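You operate a simulated robot arm through the tools that you are given. There is no shell and no other tool. Be economical: measure what you need, move in short steps, check, and stop when the job is done.

Carry out the task below with a simulated two-armed robot. There is one attempt and no reset: what you move stays moved.

## Task
Bleed the air out of the pump, then start it.
Fine: outlet closed first; hold the jog button while the bleed knob is open, till the sight tube is full; knob closed again, outlet open, then start; leave the level knob.

The check looks at the end state, three seconds after you hand in, the way a careful person would. Anything else that was tipped, shoved, dropped, spilled or broken makes it a failure.

## Robot
Two 7-joint arms with two-finger parallel grippers on one trunk, on a base that drives. Base frame: it is fixed to the floor where the robot stands at the start and does not move with it; the origin is under the middle of the robot, x ahead of it, y to its left, z up; the surface under the hand at the start is at about z = 0.85. Units: m, degrees, N and s.
The left shoulder is at the start at [0.042, 0.101, 1.136], the right one opposite. With the tool pointing down near the work surface each hand reaches from about 0.22 to 0.52 m from the robot's upright axis, wherever it stands, measured 20 degrees to its own side. Places, roughly: blue knob [0.3, -0.1, 0.9]; pump jog button [0.6, 0.1, 0.9]; pump switch [0.5, 0, 0.9]; sight tube [0.7, -0.1, 0.9]; white knob [0.6, -0.1, 0.9]; yellow knob [0.5, -0.1, 0.9]. Payload 2.4 kg a hand.
The tool frame of a hand sits at the grasp point between the pads (the TCP): z along the fingers, y along the line on which they close. The tips reach 0.024 m beyond it. Largest opening 0.068 m; finger width 0.017, thickness 0.01; the body of the gripper, 0.04 by 0.07 m, starts 0.041 m behind the TCP.
Orientation is that of the tool frame in the base frame, as a unit quaternion [x, y, z, w]. With the fingers straight down and closing along the base's y, the tool's x points along the base's -x, its y along +y and its z along -z.

## Interface
- The arms move only by the tool servo_tool. It takes "left_targets", "right_targets" or both (then of equal length, played together; a hand with none holds still); each is a list of rows, each a list of 2 entries, a list of its own where there are three numbers: the shift along the tool's x, y, z in m, then the turn, a rotation vector about the tool's x, y, z in rad. In form: [[[tx, ty, tz], [wx, wy, wz]], ...]. A call has 1 to 8 rows; each row is the pose to reach, as a shift and turn from the pose commanded when the call began, along the tool's axes at that moment. "left_grip" and "right_grip" are, for a hand that has rows, the opening, from 0 (shut) to 1 (fully open), set as the call begins (left out, the last holds). Each row takes 0.2 s and may step no farther than 0.05 m and 8.6 degrees from the row before; otherwise, or with a gripper value out of range, the whole call is refused. Where a pose cannot be reached the arm comes as near as it can. A force on the tool above 40 N (or 10 N above the force at the start of the call, whichever is more), or a blocked arm, ends the call early, and 0.2 s more pass. Each finger travels about 0.072 m/s and halts on what it meets, pressing with about 21 N; the grip force reading is that of the motor and also rises with nothing between the fingers. The clock runs only during rows and for 0.2 s after the last one: add rows that repeat a pose to give the fingers time. The reply holds the time, the measured pose of the TCP, the force on the tool along the base axes, the opening and the grip force, in the units named above and with some noise, with the torque about the TCP (base axes, N m) and any sound that the robot's microphone picked up, and new pictures: "views" is both (left out), scene, wrist or none (wrist: the cameras of the hands that moved).
- Cameras (640 x 400 px; columns grow to the right, rows downward): "scene" is now at [0.1287, 0.0014, 1.2942]; the picture's right is [0.03, -1.00, 0.00], its down [-0.59, -0.02, -0.81] and it looks along [0.81, 0.03, -0.59] (base axes); focal length 214 px, centre (320, 200). "left" rides on the left gripper at [0.084, -0.011, -0.075] in its tool frame; the picture's right is [0.13, 0.99, 0.00], its down [-0.60, 0.08, -0.79] and it looks along [-0.79, 0.10, 0.61] (tool axes); focal length 251 px, centre (320, 200). "right" rides on the right gripper at [0.084, 0.011, -0.075] in its tool frame; the picture's right is [-0.13, 0.99, 0.00], its down [-0.60, -0.08, -0.79] and it looks along [-0.79, -0.10, 0.61] (tool axes); focal length 251 px, centre (320, 200). There is no depth. A picture from a camera that has moved, and an enlarged one, comes with that camera's place and axes in the base frame and with its lens.
- move_column(by): slides the trunk up (or, below 0, down) by that many m; the arms and the scene camera ride with it, the base frame stays. It gives what a move gives, with no picture.
- steer(legs): drives the robot by 1 to 6 legs, each [ahead, left, turn to the left] in m, m and degrees, along the robot's own axes; the way and the turn of a leg run together, so that a leg with both is an arc; at most 1.5 m and 180 degrees a leg. The arms and the cameras ride along, it lands a little off, and it stops where it bumps. It gives what a move gives, and a new picture of the scene camera.
- aim_head(pan, tilt): turns the head with the scene camera to pan (to the left, within 86 degrees either way) and tilt (down, from -29 to 69), counted from straight ahead of the robot. It gives what a move gives, and a new picture of the scene camera.
- inspect(camera, box): a new picture of the part [left, top, right, bottom] of that camera's present view, enlarged. The clock stands still meanwhile.
- close_job(): hands the job in; it is judged then, once.

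Work in short steps. Places have to be worked out from the pictures, the camera data and where the tool is seen: move nearer, look again, correct. Check each grasp and each placing, and mend what went wrong. You have 120 turns and 260 pictures in all, those below and enlarged ones among them. Open the grippers and draw the arms clear of the work before you hand the job in, unless the task says otherwise; then end with one line.

The tools are called after "Request:" as a command line: name --argument value ..., lists and objects as JSON in quotes. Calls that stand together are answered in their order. servo_tool: Moves the arms, as the interface text tells. Its arguments: {"type":"object","properties":{"left_targets":{"type":"array","items":{"type":"array"}},"left_grip":{"type":"number"},"right_targets":{"type":"array","items":{"type":"array"}},"right_grip":{"type":"number"},"views":{"type":"string","enum":["both","scene","wrist","none"]}},"required":[]} The other tools are called the same way: move_column (by) slides the trunk up or down; steer (legs) drives the base; aim_head (pan, tilt) turns the head that bears the scene camera; inspect (camera, box) takes an enlarged picture of a part of a camera's view; close_job () hands the job in.

At the start:

```text
time: 0.0
left_eef_pos: [0.3045, 0.1197, 1.1802]
left_ee_rot: [0.0, 1.0, 0.0, 0.0]
left_ft_force: [-0.1, 0.6, 0.0]
left_moment: [0.02, 0.01, -0.03]
left_grip_width: 0.0682
left_finger_force: 0.1
right_eef_pos: [0.3417, -0.1442, 1.142]
right_ee_rot: [0.001, 1.0, 0.0, 0.0]
right_ft_force: [0.3, 0.6, -0.3]
right_moment: [-0.02, -0.01, -0.01]
right_grip_width: 0.0678
right_finger_force: 0.1
trunk travel left (down, up): [-0.35, 0.5]
robot x, y, heading: [-0.0034, 0.0029, -0.1]
head pan, tilt: [2.0, 35.9]
```

scene: 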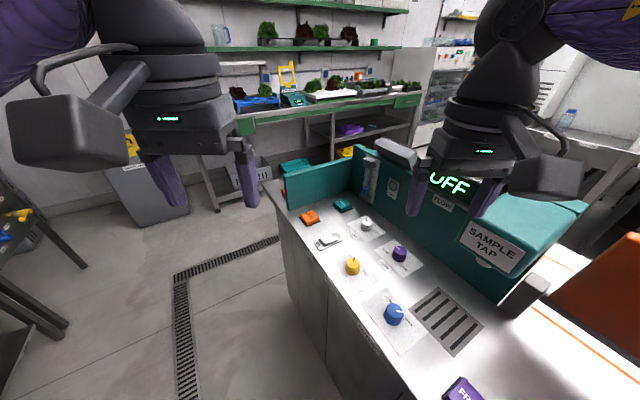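
right: 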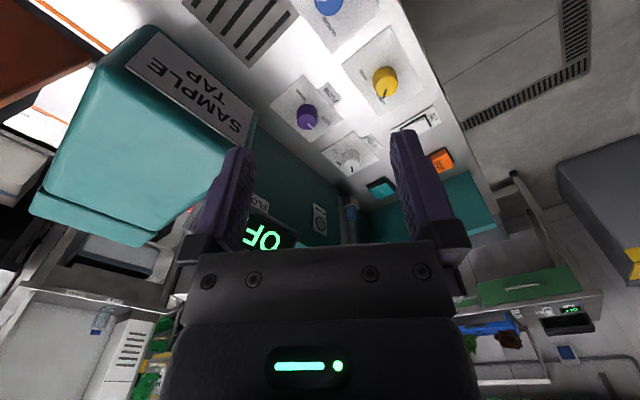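
left: 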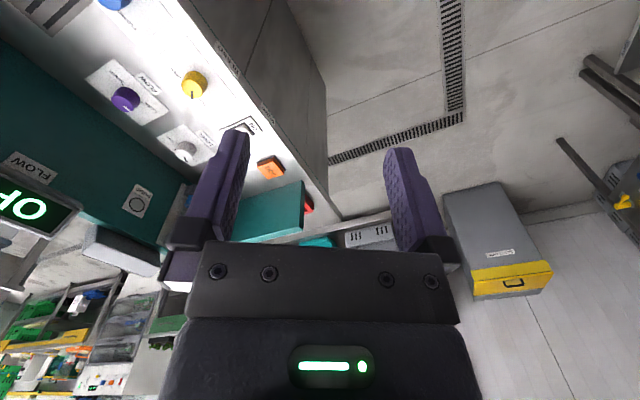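

I'll enlarge the panel to read the labels.

Request:
inspect --camera "scene" --box '[260, 140, 420, 240]'

Request:
inspect --camera "scene" --box '[320, 230, 480, 330]'

Request:
inspect --camera "right" --box '[240, 0, 480, 200]'

```text
4.00 times, centred on (340, 190) of scene
camera zoom: at [0.1287, 0.0014, 1.2942], right [0.03, -1.0, 0.0], down [-0.59, -0.02, -0.81], along [0.81, 0.03, -0.59], focal length 858 px, centre (240, 240)
```

zoom: 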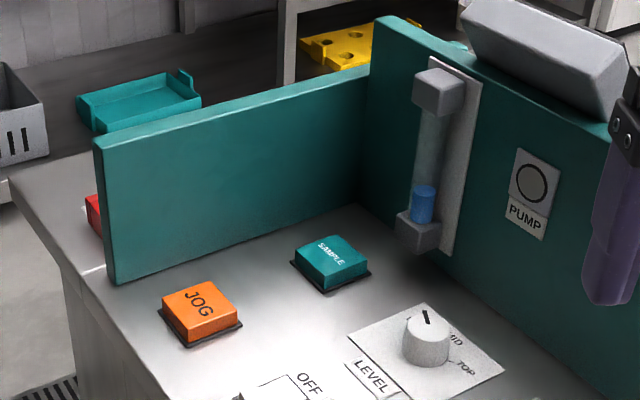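

```text
4.00 times, centred on (400, 280) of scene
camera zoom: at [0.1287, 0.0014, 1.2942], right [0.03, -1.0, 0.0], down [-0.59, -0.02, -0.81], along [0.81, 0.03, -0.59], focal length 858 px, centre (0, -120)
```

zoom: 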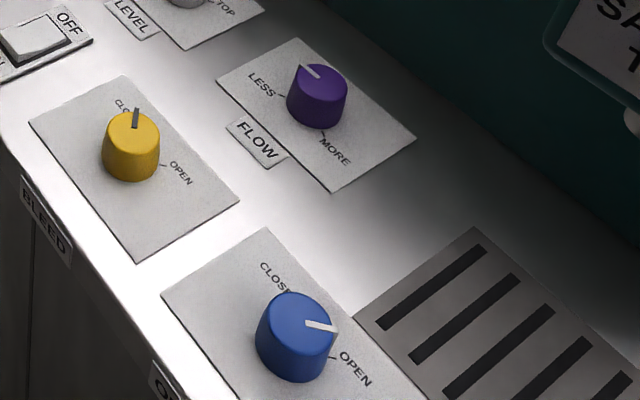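

```text
2.00 times, centred on (360, 100) of right
camera zoom: at [0.2571, -0.1344, 1.2176], right [0.13, 0.99, 0.0], down [0.6, -0.08, 0.79], along [0.79, -0.1, -0.61], focal length 503 px, centre (240, 400)
```

zoom: 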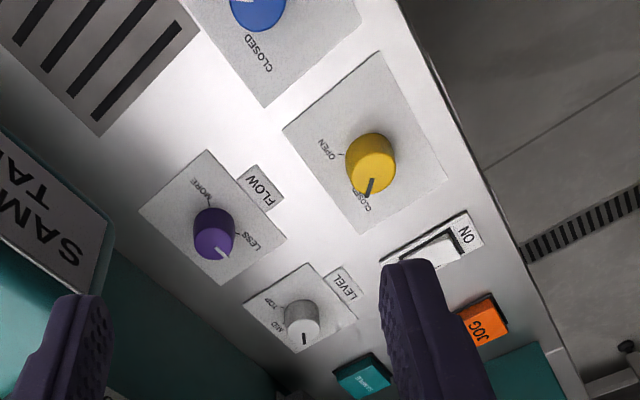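

The panel row runs about 32° left of straight ahead, and the jog is out of reach. I'll step left, turn to face the panel, and then look again.

Request:
steer --legs '[[0, 0.32, 0], [0, 0, -58]]'

```text
time: 4.7
left_eef_pos: [0.264, 0.1293, 1.1791]
left_ee_rot: [0.48, 0.877, 0.0, 0.001]
left_ft_force: [-0.1, 0.6, 0.0]
left_moment: [-0.01, 0.0, 0.02]
left_grip_width: 0.0681
left_finger_force: 0.1
right_eef_pos: [0.0611, -0.044, 1.1424]
right_ee_rot: [0.482, 0.876, -0.001, 0.0]
right_ft_force: [-0.1, 0.6, 0.2]
right_moment: [0.02, -0.01, 0.03]
right_grip_width: 0.0679
right_finger_force: 0.0
trunk travel left (down, up): [-0.35, 0.5]
robot x, y, heading: [0.0016, 0.3178, -57.5]
head pan, tilt: [2.0, 35.9]
camera scene: at [0.0719, 0.2153, 1.2942], right [-0.83, -0.56, 0.0], down [-0.33, 0.48, -0.81], along [0.46, -0.67, -0.59], focal length 214 px, centre (320, 200)
```

scene: 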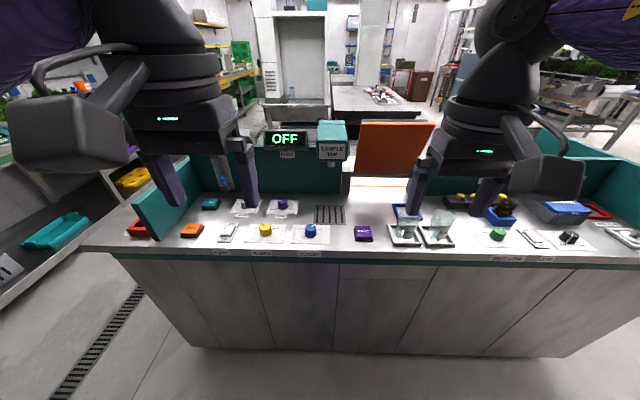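

The view confirms my estimates, with yellow about 0.57 m ahead and 0.17 m left. I'll drive into the working position.

Request:
steer --legs '[[0, 0.255, 0], [0.16, 0, 0]]'

Request:
aim_head --pan 0 --tilt 50

```text
time: 7.6
left_eef_pos: [0.565, 0.131, 1.1801]
left_ee_rot: [0.481, 0.877, 0.0, 0.0]
left_ft_force: [-0.9, -0.5, 0.2]
left_moment: [-0.01, -0.01, -0.02]
left_grip_width: 0.068
left_finger_force: 0.1
right_eef_pos: [0.3621, -0.0421, 1.1417]
right_ee_rot: [0.483, 0.876, 0.0, -0.001]
right_ft_force: [0.2, -0.4, 0.0]
right_moment: [0.02, 0.01, -0.01]
right_grip_width: 0.0677
right_finger_force: 0.0
trunk travel left (down, up): [-0.35, 0.5]
robot x, y, heading: [0.3005, 0.326, -57.7]
head pan, tilt: [2.0, 35.9]
camera scene: at [0.3736, 0.2172, 1.2941], right [-0.83, -0.56, 0.0], down [-0.33, 0.48, -0.81], along [0.46, -0.67, -0.59], focal length 214 px, centre (320, 200)
```

scene: 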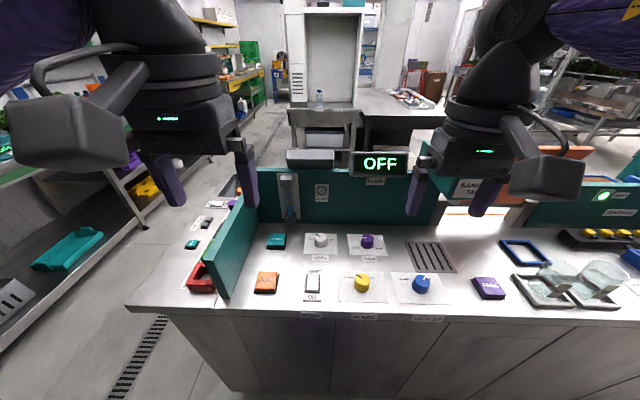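

```text
time: 8.3
left_eef_pos: [0.5642, 0.1327, 1.179]
left_ee_rot: [0.481, 0.877, 0.0, 0.0]
left_ft_force: [0.5, 0.3, 0.1]
left_moment: [-0.02, -0.01, 0.03]
left_grip_width: 0.0679
left_finger_force: 0.1
right_eef_pos: [0.3616, -0.0417, 1.1422]
right_ee_rot: [0.482, 0.876, 0.0, 0.0]
right_ft_force: [0.5, -0.4, -0.3]
right_moment: [-0.01, 0.01, -0.04]
right_grip_width: 0.0678
right_finger_force: 0.0
trunk travel left (down, up): [-0.35, 0.5]
robot x, y, heading: [0.2962, 0.3246, -57.6]
head pan, tilt: [0.0, 50.0]
camera scene: at [0.3651, 0.225, 1.2738], right [-0.84, -0.54, 0.0], down [-0.41, 0.65, -0.64], along [0.34, -0.54, -0.77], focal length 214 px, centre (320, 200)
```

scene: 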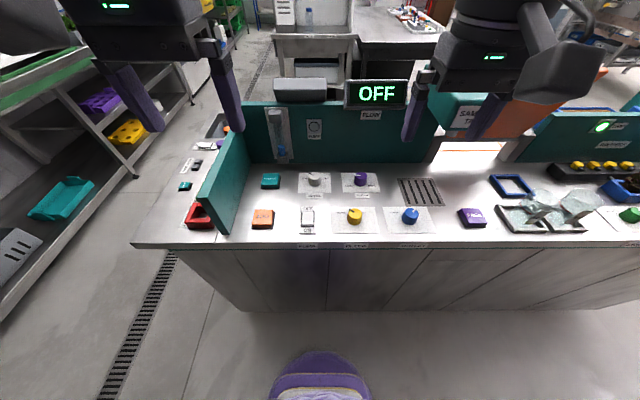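

I'll bring the right hand above the blue outlet knob to look from close up, stopping about 0.1 m above it.

Request:
servo_tool --right_targets '[[[-0.024, -0.02, 0.035], [0, 0, 0]], [[-0.048, -0.04, 0.07], [0, 0, 0]], [[-0.072, -0.06, 0.105], [0, 0, 0]], [[-0.072, -0.06, 0.14], [0, 0, 0]]]' --right_grip 1

```text
time: 9.3
left_eef_pos: [0.5652, 0.1319, 1.1787]
left_ee_rot: [0.48, 0.877, 0.001, 0.001]
left_ft_force: [-1.0, -0.3, -0.5]
left_moment: [0.0, 0.04, 0.0]
left_grip_width: 0.0681
left_finger_force: 0.0
right_eef_pos: [0.3501, -0.136, 1.0035]
right_ee_rot: [0.481, 0.877, 0.0, 0.001]
right_ft_force: [0.3, -0.2, -0.1]
right_moment: [0.02, -0.01, 0.0]
right_grip_width: 0.0682
right_finger_force: 0.1
trunk travel left (down, up): [-0.35, 0.5]
robot x, y, heading: [0.2986, 0.3242, -57.6]
head pan, tilt: [0.0, 50.0]
camera scene: at [0.3651, 0.2248, 1.2738], right [-0.84, -0.54, 0.0], down [-0.41, 0.65, -0.64], along [0.34, -0.54, -0.77], focal length 214 px, centre (320, 200)
camera right: at [0.3136, -0.0597, 1.0783], right [0.91, 0.42, 0.0], down [0.26, -0.55, 0.79], along [0.34, -0.72, -0.61], focal length 251 px, centre (320, 200)
```

scene: 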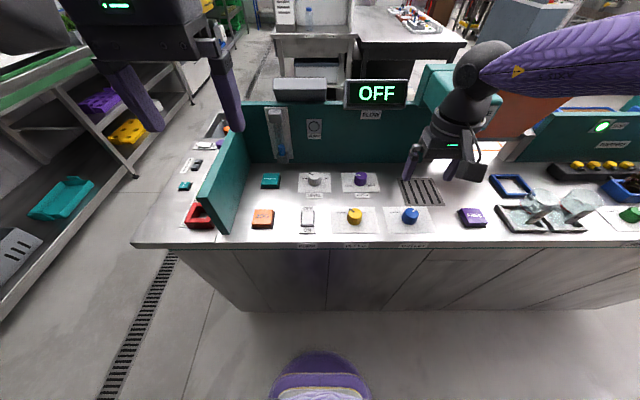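
right: 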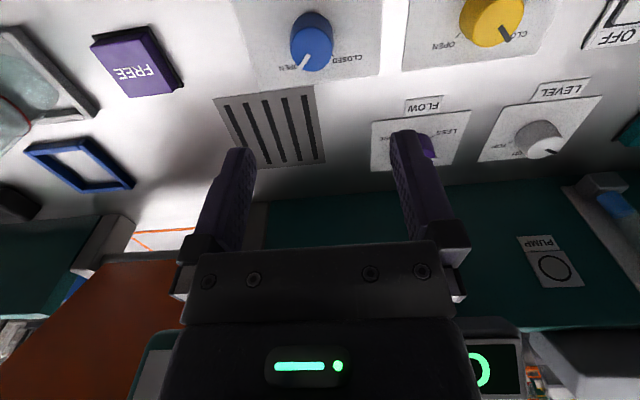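

The knob lies about 0.02 m nearer the robot than the hand. I'll move back 0.022, descend 0.045, and take another look to fix its height.

Request:
servo_tool --right_targets '[[[0.022, -0.003, 0.0], [0, 0, 0]], [[0.022, -0.003, 0.03], [0, 0, 0]], [[0.022, -0.003, 0.045], [0, 0, 0]]]' --views "wrist"

Request:
inspect --camera "scene" --box '[330, 130, 490, 250]'

```text
time: 10.1
left_eef_pos: [0.5648, 0.1307, 1.1796]
left_ee_rot: [0.481, 0.877, 0.001, 0.0]
left_ft_force: [0.1, 0.5, -0.2]
left_moment: [-0.03, -0.01, 0.04]
left_grip_width: 0.0681
left_finger_force: 0.1
right_eef_pos: [0.3352, -0.1192, 0.9566]
right_ee_rot: [0.482, 0.876, 0.001, 0.0]
right_ft_force: [0.2, 0.1, -0.8]
right_moment: [-0.02, 0.01, 0.0]
right_grip_width: 0.068
right_finger_force: 0.0
trunk travel left (down, up): [-0.35, 0.5]
robot x, y, heading: [0.2984, 0.3245, -57.6]
head pan, tilt: [0.0, 50.0]
camera right: at [0.2989, -0.0422, 1.0327], right [0.91, 0.42, 0.0], down [0.26, -0.55, 0.79], along [0.34, -0.72, -0.61], focal length 251 px, centre (320, 200)
```

right: 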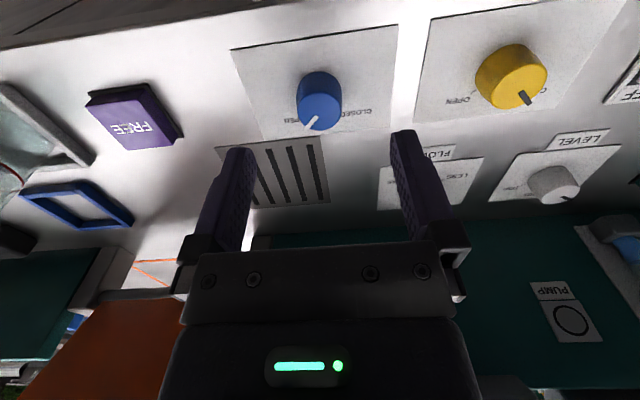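

```text
3.33 times, centred on (410, 190) of scene
camera zoom: at [0.3651, 0.2249, 1.2738], right [-0.84, -0.54, 0.0], down [-0.41, 0.65, -0.64], along [0.34, -0.54, -0.77], focal length 715 px, centre (20, 233)
```

zoom: 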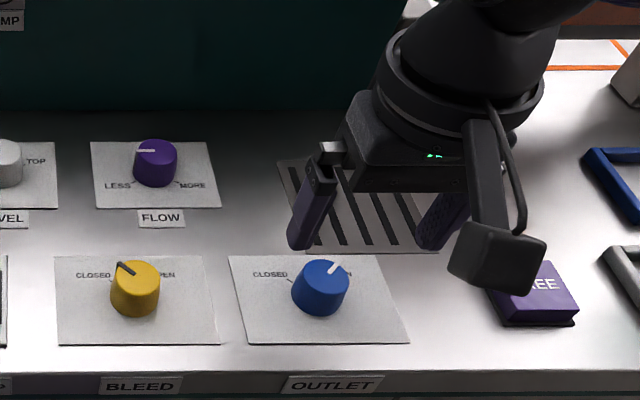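

Enlarging the knob to locate its top face and mark.

Request:
inspect --camera "right" --box '[240, 30, 400, 150]'

```text
3.33 times, centred on (320, 90) of right
camera zoom: at [0.2989, -0.0422, 1.0327], right [0.91, 0.42, 0.0], down [0.26, -0.55, 0.79], along [0.34, -0.72, -0.61], focal length 838 px, centre (320, 567)
```

zoom: 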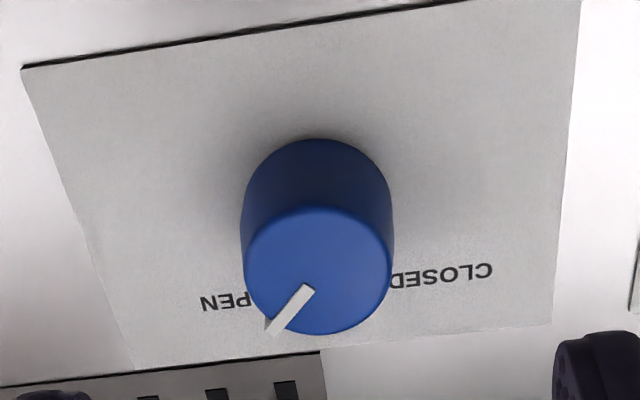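

The top is at z≈0.88 and the diameter about 0.03. The knob centre is 0.016 ahead of the TCP, with the pointer about 40° to the right (OPEN). I'll pre-rotate the hand clockwise by 0.7 rad while centring, then descend.

Request:
servo_tool --right_targets '[[[-0.008, -0.001, 0], [0, 0, 0.14]], [[-0.016, -0.0015, 0], [0, 0, 0.28]], [[-0.016, -0.0015, 0.01], [0, 0, 0.42]], [[-0.016, -0.0015, 0.02], [0, 0, 0.56]], [[-0.016, -0.0015, 0.03], [0, 0, 0.7]]]'

```text
time: 11.3
left_eef_pos: [0.5648, 0.1321, 1.1796]
left_ee_rot: [0.482, 0.876, 0.0, 0.0]
left_ft_force: [-0.3, -0.1, -0.5]
left_moment: [0.0, 0.01, 0.0]
left_grip_width: 0.0679
left_finger_force: 0.2
right_eef_pos: [0.3435, -0.1317, 0.9268]
right_ee_rot: [0.753, 0.658, 0.0, -0.001]
right_ft_force: [0.0, 0.5, -0.1]
right_moment: [-0.02, 0.0, 0.03]
right_grip_width: 0.0678
right_finger_force: 0.0
trunk travel left (down, up): [-0.35, 0.5]
robot x, y, heading: [0.3037, 0.3237, -57.8]
head pan, tilt: [0.0, 50.0]
camera scene: at [0.365, 0.225, 1.2738], right [-0.84, -0.54, 0.0], down [-0.41, 0.65, -0.64], along [0.34, -0.54, -0.77], focal length 214 px, centre (320, 200)
camera right: at [0.3651, -0.0508, 1.0025], right [0.96, -0.26, 0.0], down [-0.16, -0.59, 0.79], along [-0.21, -0.77, -0.61], focal length 251 px, centre (320, 200)
```

scene: 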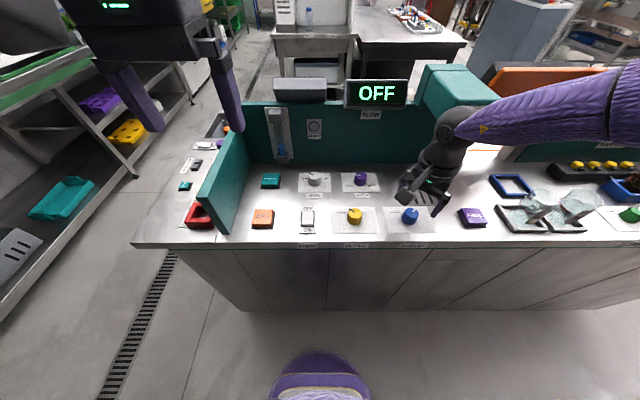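
right: 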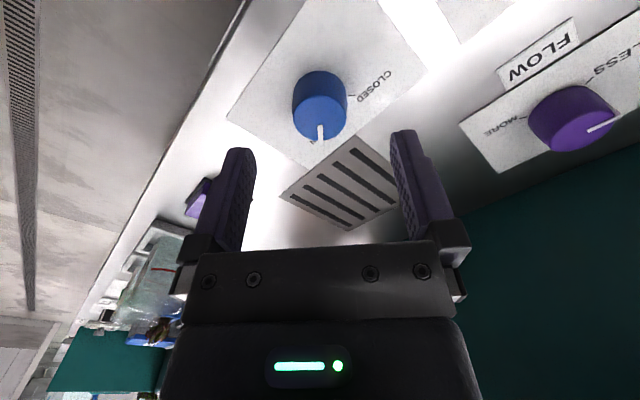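

Centred to within 2 mm, so I'll descend to grip height.

Request:
servo_tool --right_targets '[[[-0.002, 0, 0.016], [0, 0, 0]], [[-0.002, 0, 0.032], [0, 0, 0]], [[-0.002, 0, 0.045], [0, 0, 0]]]' --views "wrist"

Request:
servo_tool --right_targets '[[[0, 0, 0], [0, 0, 0]], [[0, 0, 0], [0, 0, 0]], [[0, 0, 0], [0, 0, 0]]]' --right_grip 0.3 --views "wrist"

```text
time: 12.1
left_eef_pos: [0.5649, 0.1324, 1.1801]
left_ee_rot: [0.481, 0.877, -0.001, 0.0]
left_ft_force: [-0.1, 0.3, -0.7]
left_moment: [0.01, 0.02, -0.04]
left_grip_width: 0.068
left_finger_force: 0.0
right_eef_pos: [0.3422, -0.1336, 0.8825]
right_ee_rot: [0.753, 0.658, 0.001, 0.0]
right_ft_force: [1.1, -0.1, -0.2]
right_moment: [0.0, 0.01, 0.02]
right_grip_width: 0.0677
right_finger_force: 0.0
trunk travel left (down, up): [-0.35, 0.5]
robot x, y, heading: [0.3035, 0.3205, -57.4]
head pan, tilt: [0.0, 50.0]
camera right: at [0.3639, -0.0523, 0.9573], right [0.97, -0.26, 0.0], down [-0.16, -0.59, 0.79], along [-0.21, -0.77, -0.61], focal length 251 px, centre (320, 200)
```

right: 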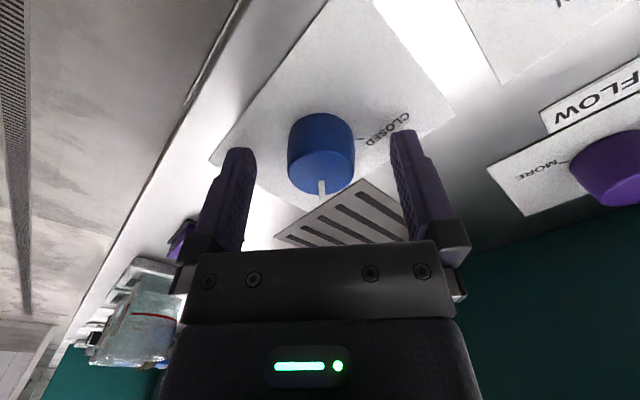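

```text
time: 12.9
left_eef_pos: [0.5651, 0.1319, 1.1795]
left_ee_rot: [0.481, 0.877, 0.001, 0.0]
left_ft_force: [-0.4, 0.1, 1.3]
left_moment: [-0.01, -0.02, -0.03]
left_grip_width: 0.0678
left_finger_force: 0.0
right_eef_pos: [0.3418, -0.1337, 0.8806]
right_ee_rot: [0.753, 0.658, 0.0, 0.0]
right_ft_force: [1.7, -1.3, -2.7]
right_moment: [-0.16, -0.15, 0.0]
right_grip_width: 0.0327
right_finger_force: 44.9
trunk travel left (down, up): [-0.35, 0.5]
robot x, y, heading: [0.3072, 0.3197, -57.6]
head pan, tilt: [0.0, 50.0]
camera right: at [0.3641, -0.0523, 0.9573], right [0.97, -0.26, 0.0], down [-0.16, -0.59, 0.79], along [-0.21, -0.77, -0.61], focal length 251 px, centre (320, 200)
```

right: 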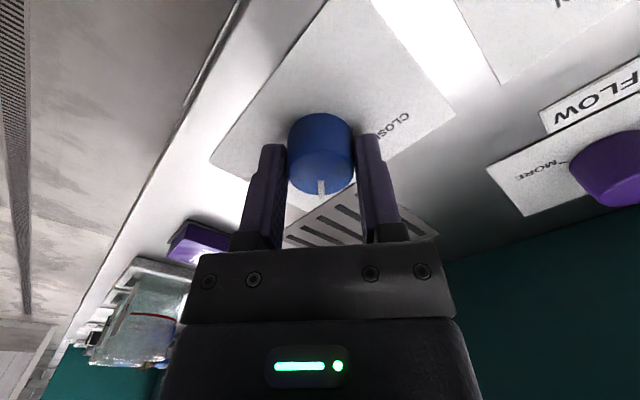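

Gripped at a width of 33 mm. I'll turn it counter-clockwise toward CLOSED.

Request:
servo_tool --right_targets '[[[0, 0, 0], [0, 0, -0.14]], [[0, 0, 0], [0, 0, -0.28]], [[0, 0, 0], [0, 0, -0.42]], [[0, 0, 0], [0, 0, -0.56]], [[0, 0, 0], [0, 0, -0.7]], [[0, 0, 0], [0, 0, -0.84]], [[0, 0, 0], [0, 0, -0.98]], [[0, 0, 0], [0, 0, -1.12]]]' --views "wrist"

Request:
inspect --camera "right" --box '[220, 60, 420, 220]'

Request:
inspect --camera "scene" --box '[330, 170, 490, 250]'

```text
time: 14.7
left_eef_pos: [0.5634, 0.1301, 1.1791]
left_ee_rot: [0.481, 0.877, 0.0, 0.001]
left_ft_force: [-0.7, 0.3, 0.5]
left_moment: [-0.03, 0.02, 0.01]
left_grip_width: 0.0678
left_finger_force: 0.1
right_eef_pos: [0.3427, -0.1334, 0.883]
right_ee_rot: [0.288, 0.958, -0.001, 0.0]
right_ft_force: [-4.3, -3.5, -7.7]
right_moment: [0.39, 0.89, -0.03]
right_grip_width: 0.0326
right_finger_force: 45.2
trunk travel left (down, up): [-0.35, 0.5]
robot x, y, heading: [0.301, 0.3217, -57.6]
head pan, tilt: [0.0, 50.0]
camera right: at [0.2769, -0.079, 0.9573], right [0.65, 0.76, 0.0], down [0.46, -0.4, 0.79], along [0.6, -0.52, -0.61], focal length 251 px, centre (320, 200)
```

right: 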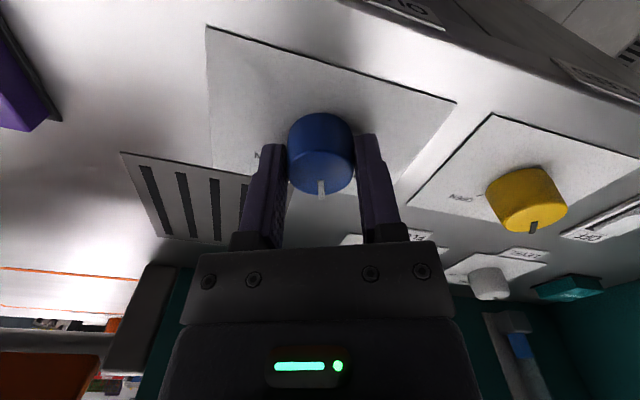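

```text
2.50 times, centred on (320, 140) of right
camera zoom: at [0.2769, -0.079, 0.9573], right [0.65, 0.76, 0.0], down [0.46, -0.4, 0.79], along [0.6, -0.52, -0.61], focal length 629 px, centre (320, 350)
```

zoom: 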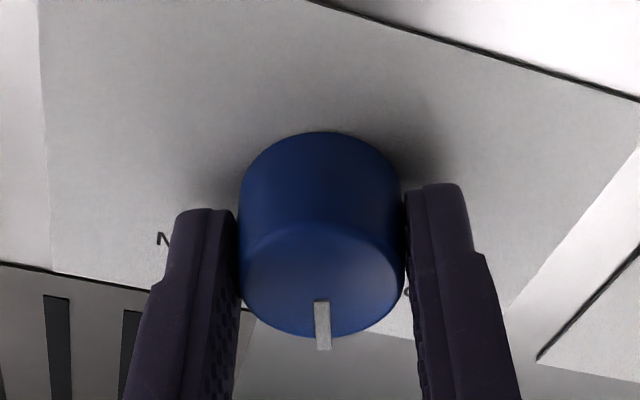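

```text
4.00 times, centred on (410, 210) of scene
camera zoom: at [0.3646, 0.2236, 1.2737], right [-0.84, -0.54, 0.0], down [-0.41, 0.65, -0.64], along [0.34, -0.54, -0.77], focal length 858 px, centre (-40, 160)
```

zoom: 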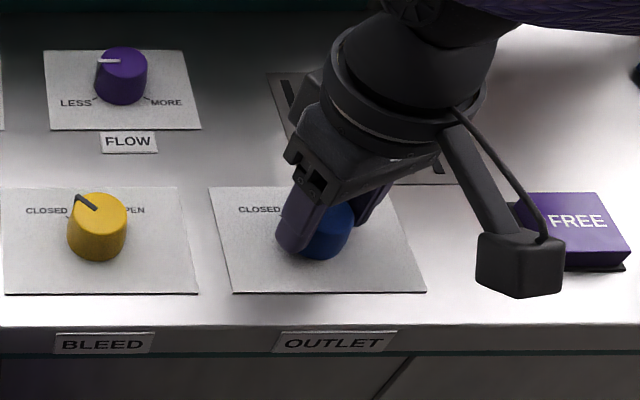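

The knob follows the hand, and the pointer is now about 17–20° left of straight. CLOSED is at about −45°, so I'll turn roughly 0.48 rad more.

Request:
servo_tool --right_targets '[[[0, 0, 0], [0, 0, -0.12]], [[0, 0, 0], [0, 0, -0.24]], [[0, 0, 0], [0, 0, -0.36]], [[0, 0, 0], [0, 0, -0.48]]]' --views "wrist"

Request:
servo_tool --right_targets '[[[0, 0, 0], [0, 0, 0]], [[0, 0, 0], [0, 0, 0]], [[0, 0, -0.03], [0, 0, 0]], [[0, 0, -0.07], [0, 0, 0]]]' --right_grip 1 --views "wrist"

Request:
inspect --camera "right" --box '[220, 20, 420, 180]'

Request:
inspect --camera "scene" --box '[330, 170, 490, 250]'

```text
time: 15.1
left_eef_pos: [0.5648, 0.1265, 1.1792]
left_ee_rot: [0.481, 0.877, 0.0, -0.002]
left_ft_force: [0.4, -0.1, -0.3]
left_moment: [0.02, -0.06, -0.01]
left_grip_width: 0.0679
left_finger_force: 0.1
right_eef_pos: [0.3397, -0.1325, 0.883]
right_ee_rot: [0.253, 0.967, -0.008, 0.002]
right_ft_force: [-1.3, -23.1, -19.0]
right_moment: [-0.43, 0.33, -0.08]
right_grip_width: 0.0322
right_finger_force: 45.0
right hand out of reach, approached as far as the arm can: row 1
trunk travel left (down, up): [-0.35, 0.5]
robot x, y, heading: [0.2984, 0.3226, -57.5]
head pan, tilt: [0.0, 50.0]
stopped in row 1 (right hand): the force on the tool passed its limit at 55 N (the readings are from after the stop); the commanded pose is now the measured one
camera right: at [0.271, -0.0811, 0.9584], right [0.6, 0.8, -0.01], down [0.49, -0.35, 0.8], along [0.63, -0.49, -0.6], focal length 251 px, centre (320, 200)
```

right: 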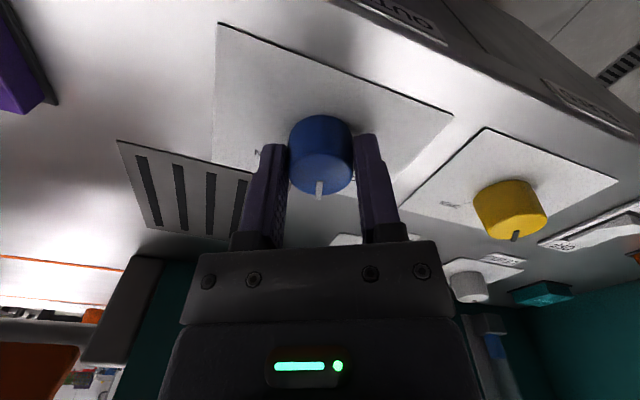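

```text
time: 16.1
left_eef_pos: [0.564, 0.1315, 1.1797]
left_ee_rot: [0.481, 0.877, 0.0, 0.0]
left_ft_force: [0.7, -0.3, -0.1]
left_moment: [0.0, -0.01, 0.0]
left_grip_width: 0.0682
left_finger_force: 0.0
right_eef_pos: [0.3389, -0.1269, 0.9569]
right_ee_rot: [0.252, 0.968, -0.008, 0.002]
right_ft_force: [0.3, 0.4, 0.7]
right_moment: [-0.01, 0.0, 0.0]
right_grip_width: 0.0682
right_finger_force: 0.0
trunk travel left (down, up): [-0.35, 0.5]
robot x, y, heading: [0.302, 0.3206, -57.7]
head pan, tilt: [0.0, 50.0]
camera right: at [0.2705, -0.0758, 1.0308], right [0.6, 0.8, -0.01], down [0.49, -0.35, 0.8], along [0.64, -0.48, -0.6], focal length 251 px, centre (320, 200)
```

right: 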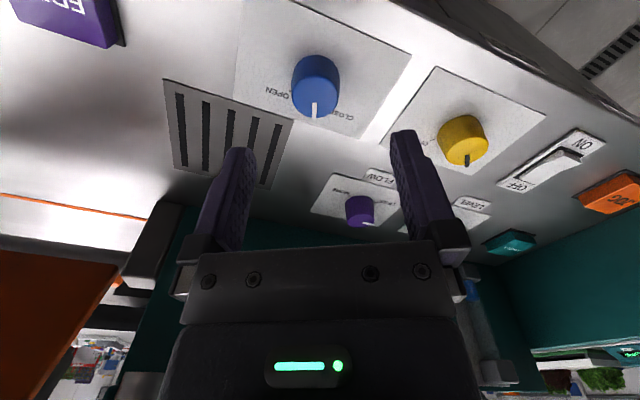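

```text
2.50 times, centred on (320, 100) of right
camera zoom: at [0.2705, -0.0758, 1.0308], right [0.6, 0.8, -0.01], down [0.49, -0.35, 0.8], along [0.64, -0.48, -0.6], focal length 629 px, centre (320, 450)
```

zoom: 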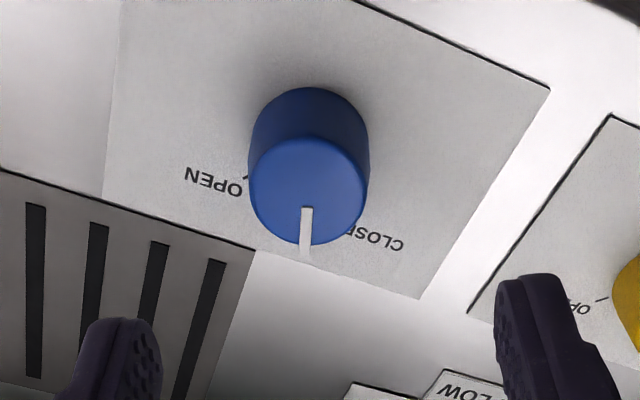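

```text
4.00 times, centred on (410, 210) of scene
camera zoom: at [0.3649, 0.2246, 1.2738], right [-0.84, -0.54, 0.0], down [-0.41, 0.65, -0.64], along [0.34, -0.54, -0.77], focal length 858 px, centre (-40, 160)
```

zoom: 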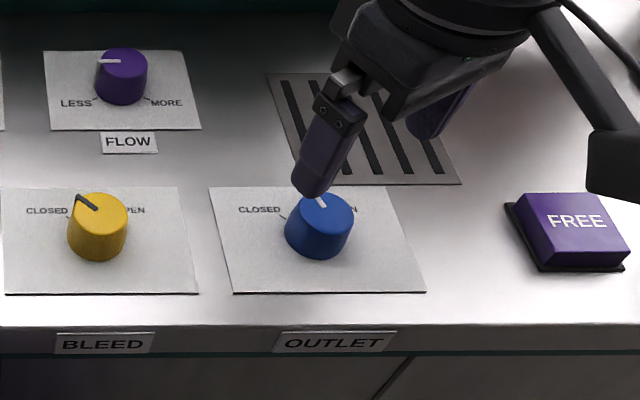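

The wrist reached its joint limit, which caused the stop, and the pointer sits midway. I'll re-orient the hand clockwise, correct the slight tilt and re-grip.

Request:
servo_tool --right_targets '[[[-0.003, -0.002, 0], [-0.0145, 0.008, 0.14]], [[-0.006, -0.004, 0], [-0.0145, 0.008, 0.28]], [[-0.0063, -0.004, 0], [-0.0145, 0.008, 0.42]], [[-0.0063, -0.004, 0], [-0.0145, 0.008, 0.56]], [[-0.0063, -0.004, 0.01], [-0.0145, 0.008, 0.7]], [[-0.0063, -0.004, 0.03], [-0.0145, 0.008, 0.75]], [[-0.0063, -0.004, 0.055], [-0.0145, 0.008, 0.75]], [[-0.0063, -0.004, 0.074], [-0.0145, 0.008, 0.75]]]' --right_grip 1 --views "wrist"

Request:
servo_tool --right_targets '[[[0, 0, 0], [0, 0, 0]], [[0, 0, 0], [0, 0, 0]], [[0, 0, 0], [0, 0, 0]]]' --right_grip 0.3 --views "none"

```text
time: 17.9
left_eef_pos: [0.5644, 0.1297, 1.1791]
left_ee_rot: [0.481, 0.877, -0.001, 0.0]
left_ft_force: [-0.9, 0.0, 0.2]
left_moment: [0.01, 0.0, -0.01]
left_grip_width: 0.0679
left_finger_force: 0.1
right_eef_pos: [0.3432, -0.1346, 0.8818]
right_ee_rot: [0.59, 0.807, 0.002, 0.004]
right_ft_force: [-1.0, -0.5, -0.5]
right_moment: [-0.02, 0.01, -0.05]
right_grip_width: 0.0679
right_finger_force: 0.1
trunk travel left (down, up): [-0.35, 0.5]
robot x, y, heading: [0.299, 0.3251, -57.7]
head pan, tilt: [0.0, 50.0]
camera right: at [0.3269, -0.0517, 0.9571], right [0.98, 0.18, 0.01], down [0.1, -0.6, 0.79], along [0.15, -0.78, -0.61], focal length 251 px, centre (320, 200)
```

right: 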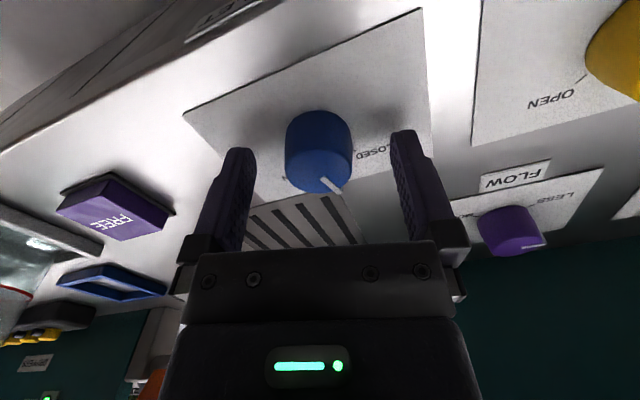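

```text
time: 18.7
left_eef_pos: [0.5635, 0.1299, 1.1797]
left_ee_rot: [0.481, 0.877, 0.0, -0.001]
left_ft_force: [-0.3, 0.5, -0.1]
left_moment: [-0.01, 0.04, 0.03]
left_grip_width: 0.0685
left_finger_force: 0.1
right_eef_pos: [0.3422, -0.1354, 0.8824]
right_ee_rot: [0.589, 0.808, 0.001, 0.003]
right_ft_force: [-4.2, -1.6, -1.2]
right_moment: [-0.29, 0.1, 0.0]
right_grip_width: 0.0322
right_finger_force: 44.9
trunk travel left (down, up): [-0.35, 0.5]
robot x, y, heading: [0.3029, 0.3241, -57.5]
head pan, tilt: [0.0, 50.0]
```

Turning another 0.5 rad counter-clockwise in small rows while watching the torque.

Request:
servo_tool --right_targets '[[[0, 0, 0], [0, 0, -0.1]], [[0, 0, 0], [0, 0, -0.2]], [[0, 0, 0], [0, 0, -0.3]], [[0, 0, 0], [0, 0, -0.4]], [[0, 0, 0], [0, 0, -0.48]]]' --views "wrist"

Request:
servo_tool --right_targets '[[[0, 0, 0], [0, 0, 0]], [[0, 0, 0], [0, 0, 0]], [[0, 0, -0.03], [0, 0, 0]], [[0, 0, -0.07], [0, 0, 0]]]' --right_grip 1 --views "none"

Request:
inspect --camera "right" --box '[220, 20, 420, 180]'

Request:
inspect --camera "scene" --box '[330, 170, 490, 250]'

```text
time: 19.9
left_eef_pos: [0.5636, 0.1307, 1.18]
left_ee_rot: [0.481, 0.877, 0.0, 0.0]
left_ft_force: [-0.6, 0.7, -0.3]
left_moment: [0.0, 0.0, -0.02]
left_grip_width: 0.068
left_finger_force: 0.1
right_eef_pos: [0.3426, -0.1343, 0.8814]
right_ee_rot: [0.381, 0.925, 0.0, 0.004]
right_ft_force: [-7.5, -4.5, 1.4]
right_moment: [0.63, 0.79, -0.02]
right_grip_width: 0.0326
right_finger_force: 44.9
trunk travel left (down, up): [-0.35, 0.5]
robot x, y, heading: [0.3003, 0.323, -57.7]
head pan, tilt: [0.0, 50.0]
camera right: at [0.2892, -0.0685, 0.957], right [0.79, 0.61, 0.0], down [0.37, -0.48, 0.8], along [0.49, -0.63, -0.6], focal length 251 px, centre (320, 200)
```

right: 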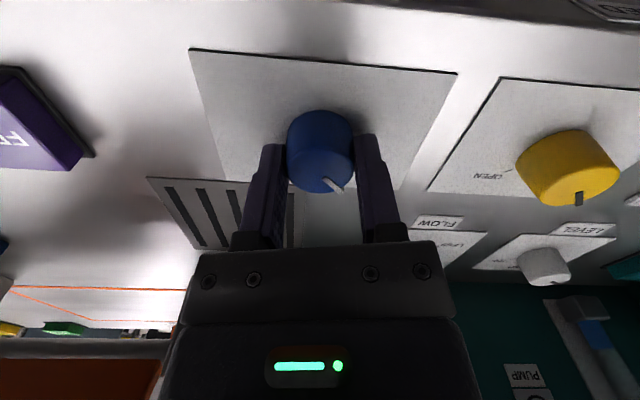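

```text
time: 20.9
left_eef_pos: [0.5653, 0.1313, 1.1788]
left_ee_rot: [0.481, 0.877, 0.0, 0.0]
left_ft_force: [0.2, -0.6, -0.1]
left_moment: [0.03, -0.01, 0.02]
left_grip_width: 0.068
left_finger_force: 0.0
right_eef_pos: [0.3432, -0.1346, 0.9529]
right_ee_rot: [0.381, 0.924, 0.001, 0.002]
right_ft_force: [1.2, -0.7, 0.4]
right_moment: [0.0, 0.02, 0.0]
right_grip_width: 0.068
right_finger_force: 0.2
trunk travel left (down, up): [-0.35, 0.5]
robot x, y, heading: [0.3001, 0.3255, -57.5]
head pan, tilt: [0.0, 50.0]
```

```text
2.50 times, centred on (320, 100) of right
camera zoom: at [0.29, -0.0681, 1.028], right [0.79, 0.61, 0.0], down [0.37, -0.48, 0.8], along [0.49, -0.63, -0.61], focal length 629 px, centre (320, 450)
```

zoom: 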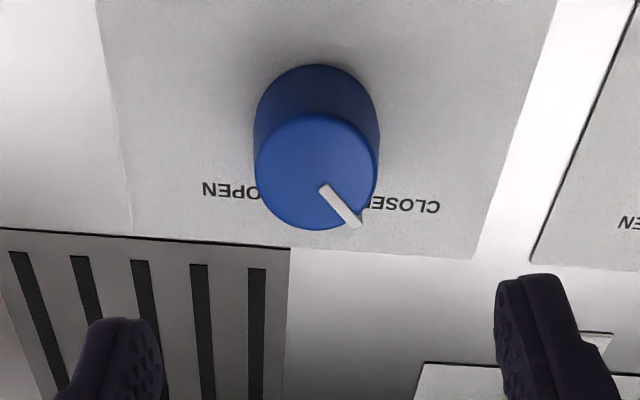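

```text
4.00 times, centred on (410, 210) of scene
camera zoom: at [0.3649, 0.2246, 1.2738], right [-0.84, -0.54, 0.0], down [-0.41, 0.65, -0.64], along [0.34, -0.54, -0.77], focal length 858 px, centre (-40, 160)
```

zoom: 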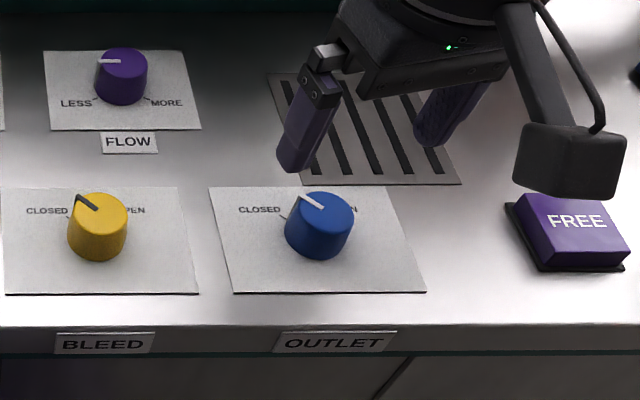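

The knob is close to CLOSED. I'll compare it with the yellow knob's closed mark at higher zoom.

Request:
inspect --camera "scene" --box '[390, 195, 430, 220]'

Request:
inspect --camera "scene" --box '[335, 195, 375, 220]'

```text
16.00 times, centred on (410, 208) of scene
camera zoom: at [0.3649, 0.2246, 1.2738], right [-0.84, -0.54, 0.0], down [-0.41, 0.65, -0.64], along [0.34, -0.54, -0.77], focal length 3432 px, centre (-1120, 80)
```

zoom: 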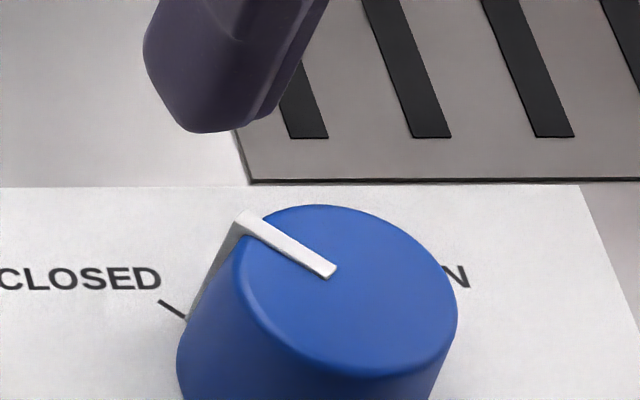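

```text
16.00 times, centred on (355, 208) of scene
camera zoom: at [0.3649, 0.2246, 1.2738], right [-0.84, -0.54, 0.0], down [-0.41, 0.65, -0.64], along [0.34, -0.54, -0.77], focal length 3432 px, centre (-240, 80)
```

zoom: 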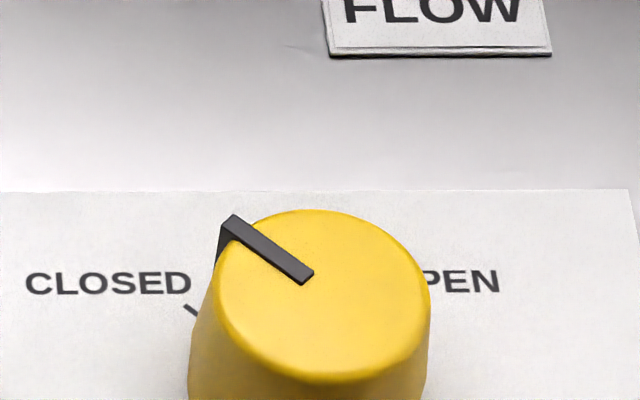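

Blue now points at about −48°, which matches yellow's closed mark at −45°, so the outlet is closed. Moving the right hand 0.127 m left, above the yellow knob.

Request:
servo_tool --right_targets '[[[-0.0094, 0.0411, 0], [0, 0, 0]], [[-0.0187, 0.0823, 0], [0, 0, 0]], [[-0.028, 0.1234, 0], [0, 0, 0]]]' --views "wrist"

Request:
inspect --camera "right" --box '[220, 20, 420, 180]'

```text
time: 21.7
left_eef_pos: [0.5634, 0.1316, 1.1799]
left_ee_rot: [0.481, 0.877, 0.0, 0.0]
left_ft_force: [-0.3, 1.0, 0.0]
left_moment: [0.0, 0.01, -0.03]
left_grip_width: 0.0682
left_finger_force: 0.1
right_eef_pos: [0.415, -0.0616, 0.9641]
right_ee_rot: [0.381, 0.925, 0.0, 0.005]
right_ft_force: [1.1, -0.3, -0.4]
right_moment: [-0.02, -0.04, 0.01]
right_grip_width: 0.068
right_finger_force: 0.0
right hand out of reach, approached as far as the arm can: row 2, 3
trunk travel left (down, up): [-0.35, 0.5]
robot x, y, heading: [0.3035, 0.3257, -57.4]
head pan, tilt: [0.0, 50.0]
camera right: at [0.3614, 0.0053, 1.0388], right [0.79, 0.61, 0.01], down [0.37, -0.48, 0.8], along [0.49, -0.63, -0.6], focal length 251 px, centre (320, 200)
```

right: 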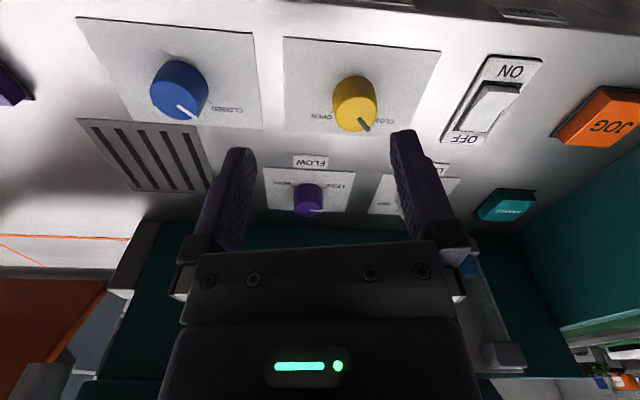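

```text
2.50 times, centred on (320, 100) of right
camera zoom: at [0.3614, 0.0053, 1.0388], right [0.79, 0.61, 0.01], down [0.37, -0.48, 0.8], along [0.49, -0.63, -0.6], focal length 629 px, centre (320, 450)
```

zoom: 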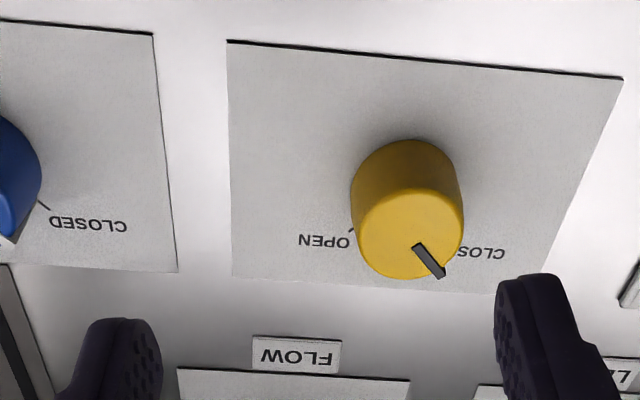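

Yellow is at about (0.449, −0.065). That yaw is at the arm's limit here, so I'll rotate clockwise while approaching.

Request:
servo_tool --right_targets '[[[-0.005, 0.004, 0], [0, 0, 0.14]], [[-0.012, 0.01, 0], [0, 0, 0.28]], [[-0.02, 0.016, 0], [0, 0, 0.36]], [[-0.027, 0.0213, 0], [0, 0, 0.36]]]' --views "wrist"

```text
time: 22.7
left_eef_pos: [0.5642, 0.1304, 1.1788]
left_ee_rot: [0.481, 0.877, -0.001, 0.0]
left_ft_force: [-0.5, 0.2, 0.7]
left_moment: [-0.01, 0.03, 0.02]
left_grip_width: 0.068
left_finger_force: 0.2
right_eef_pos: [0.4169, -0.0599, 0.9709]
right_ee_rot: [0.54, 0.841, 0.002, 0.003]
right_ft_force: [-0.6, 0.2, -0.5]
right_moment: [0.03, 0.0, 0.0]
right_grip_width: 0.0682
right_finger_force: 0.2
right hand out of reach, approached as far as the arm can: row 1, 2, 3, 4
trunk travel left (down, up): [-0.35, 0.5]
robot x, y, heading: [0.3022, 0.3234, -57.5]
head pan, tilt: [0.0, 50.0]
camera right: at [0.3899, 0.0194, 1.0457], right [0.96, 0.29, 0.01], down [0.17, -0.58, 0.8], along [0.24, -0.76, -0.61], focal length 251 px, centre (320, 200)
```

right: 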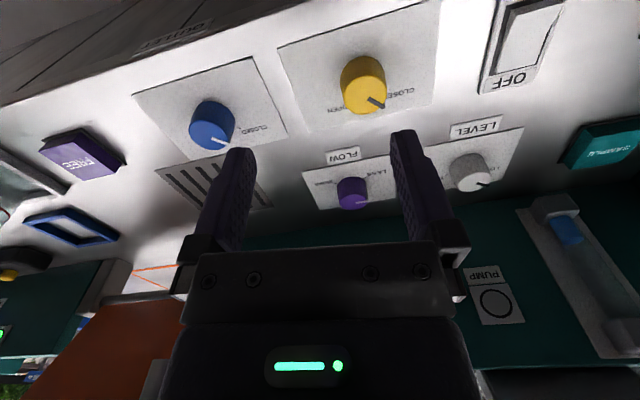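

The limit is sideways reach, not yaw. I'll move the base ahead 0.075 m and left 0.03 m, so yellow and jog both sit about 17° to each side.

Request:
servo_tool --right_targets '[[[0.02, -0.02, -0.03], [0, 0, 0]], [[0.04, -0.03, -0.06], [0, 0, 0]]]' --views "none"

Request:
steer --legs '[[0, 0.032, 0], [0.075, 0, 0]]'

```text
time: 23.3
left_eef_pos: [0.5636, 0.1316, 1.1792]
left_ee_rot: [0.481, 0.877, 0.0, 0.001]
left_ft_force: [-0.8, -0.9, -0.6]
left_moment: [0.0, 0.02, 0.01]
left_grip_width: 0.0681
left_finger_force: 0.1
right_eef_pos: [0.3708, -0.0368, 1.0315]
right_ee_rot: [0.541, 0.841, 0.002, 0.003]
right_ft_force: [0.7, -0.2, 0.0]
right_moment: [0.01, 0.02, -0.01]
right_grip_width: 0.068
right_finger_force: 0.0
trunk travel left (down, up): [-0.35, 0.5]
robot x, y, heading: [0.301, 0.3249, -57.5]
head pan, tilt: [0.0, 50.0]
```

```text
time: 24.8
left_eef_pos: [0.6311, 0.0842, 1.18]
left_ee_rot: [0.48, 0.877, 0.0, 0.0]
left_ft_force: [-0.5, -0.3, -0.3]
left_moment: [0.0, 0.01, -0.01]
left_grip_width: 0.068
left_finger_force: 0.0
right_eef_pos: [0.4406, -0.0855, 1.0297]
right_ee_rot: [0.541, 0.841, 0.002, 0.003]
right_ft_force: [1.4, -1.3, 0.4]
right_moment: [0.02, 0.03, 0.02]
right_grip_width: 0.0681
right_finger_force: 0.0
trunk travel left (down, up): [-0.35, 0.5]
robot x, y, heading: [0.3682, 0.2761, -57.5]
head pan, tilt: [0.0, 50.0]
camera scene: at [0.4329, 0.1765, 1.2737], right [-0.84, -0.54, 0.0], down [-0.41, 0.65, -0.64], along [0.34, -0.54, -0.77], focal length 214 px, centre (320, 200)
```

scene: 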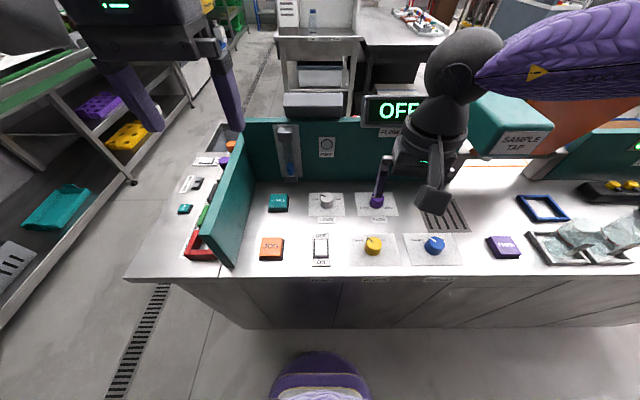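

Moving to above yellow with the hand yawed 0.3 rad counter-clockwise, stopping at z≈0.95.

Request:
servo_tool --right_targets '[[[0.005, 0.006, 0.0], [0, 0, -0.14]], [[0.01, 0.012, 0.02], [0, 0, -0.28]], [[0.0152, 0.0161, 0.04], [0, 0, -0.4]], [[0.0152, 0.0161, 0.06], [0, 0, -0.44]], [[0.0152, 0.0161, 0.075], [0, 0, -0.44]]]' --views "wrist"

Request:
inspect --camera "right" --box '[220, 20, 420, 180]'

```text
time: 26.0
left_eef_pos: [0.6316, 0.0836, 1.18]
left_ee_rot: [0.481, 0.877, 0.0, 0.0]
left_ft_force: [-0.7, -0.1, 0.1]
left_moment: [0.03, 0.01, -0.02]
left_grip_width: 0.0679
left_finger_force: 0.0
right_eef_pos: [0.448, -0.0637, 0.955]
right_ee_rot: [0.343, 0.939, 0.0, 0.002]
right_ft_force: [0.4, -0.5, 0.4]
right_moment: [0.02, 0.0, 0.0]
right_grip_width: 0.0683
right_finger_force: 0.1
trunk travel left (down, up): [-0.35, 0.5]
robot x, y, heading: [0.3666, 0.2749, -57.6]
head pan, tilt: [0.0, 50.0]
camera right: at [0.3898, -0.0019, 1.0295], right [0.74, 0.68, 0.0], down [0.41, -0.45, 0.8], along [0.54, -0.59, -0.61], focal length 251 px, centre (320, 200)
```

right: 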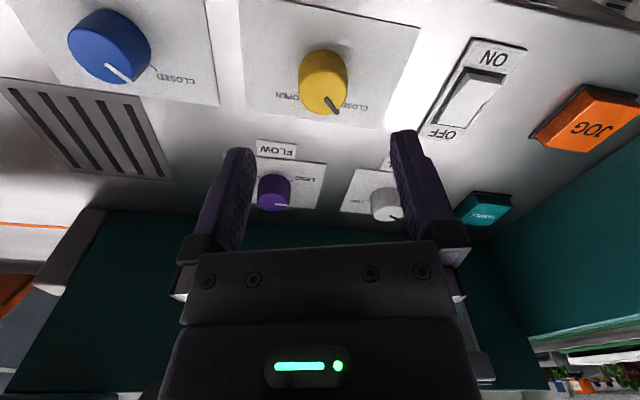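

```text
2.50 times, centred on (320, 100) of right
camera zoom: at [0.3898, -0.0019, 1.0295], right [0.74, 0.68, 0.0], down [0.41, -0.45, 0.8], along [0.54, -0.59, -0.61], focal length 629 px, centre (320, 450)
```

zoom: 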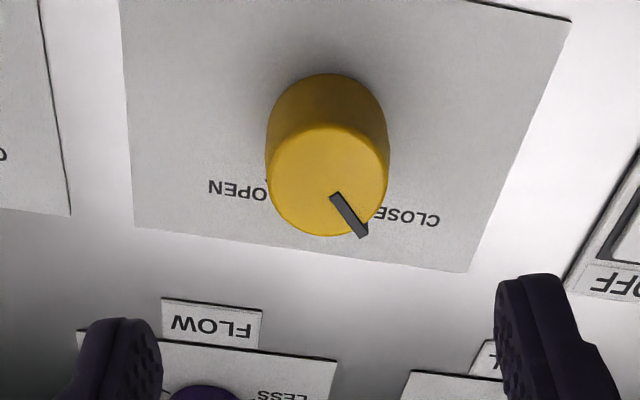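

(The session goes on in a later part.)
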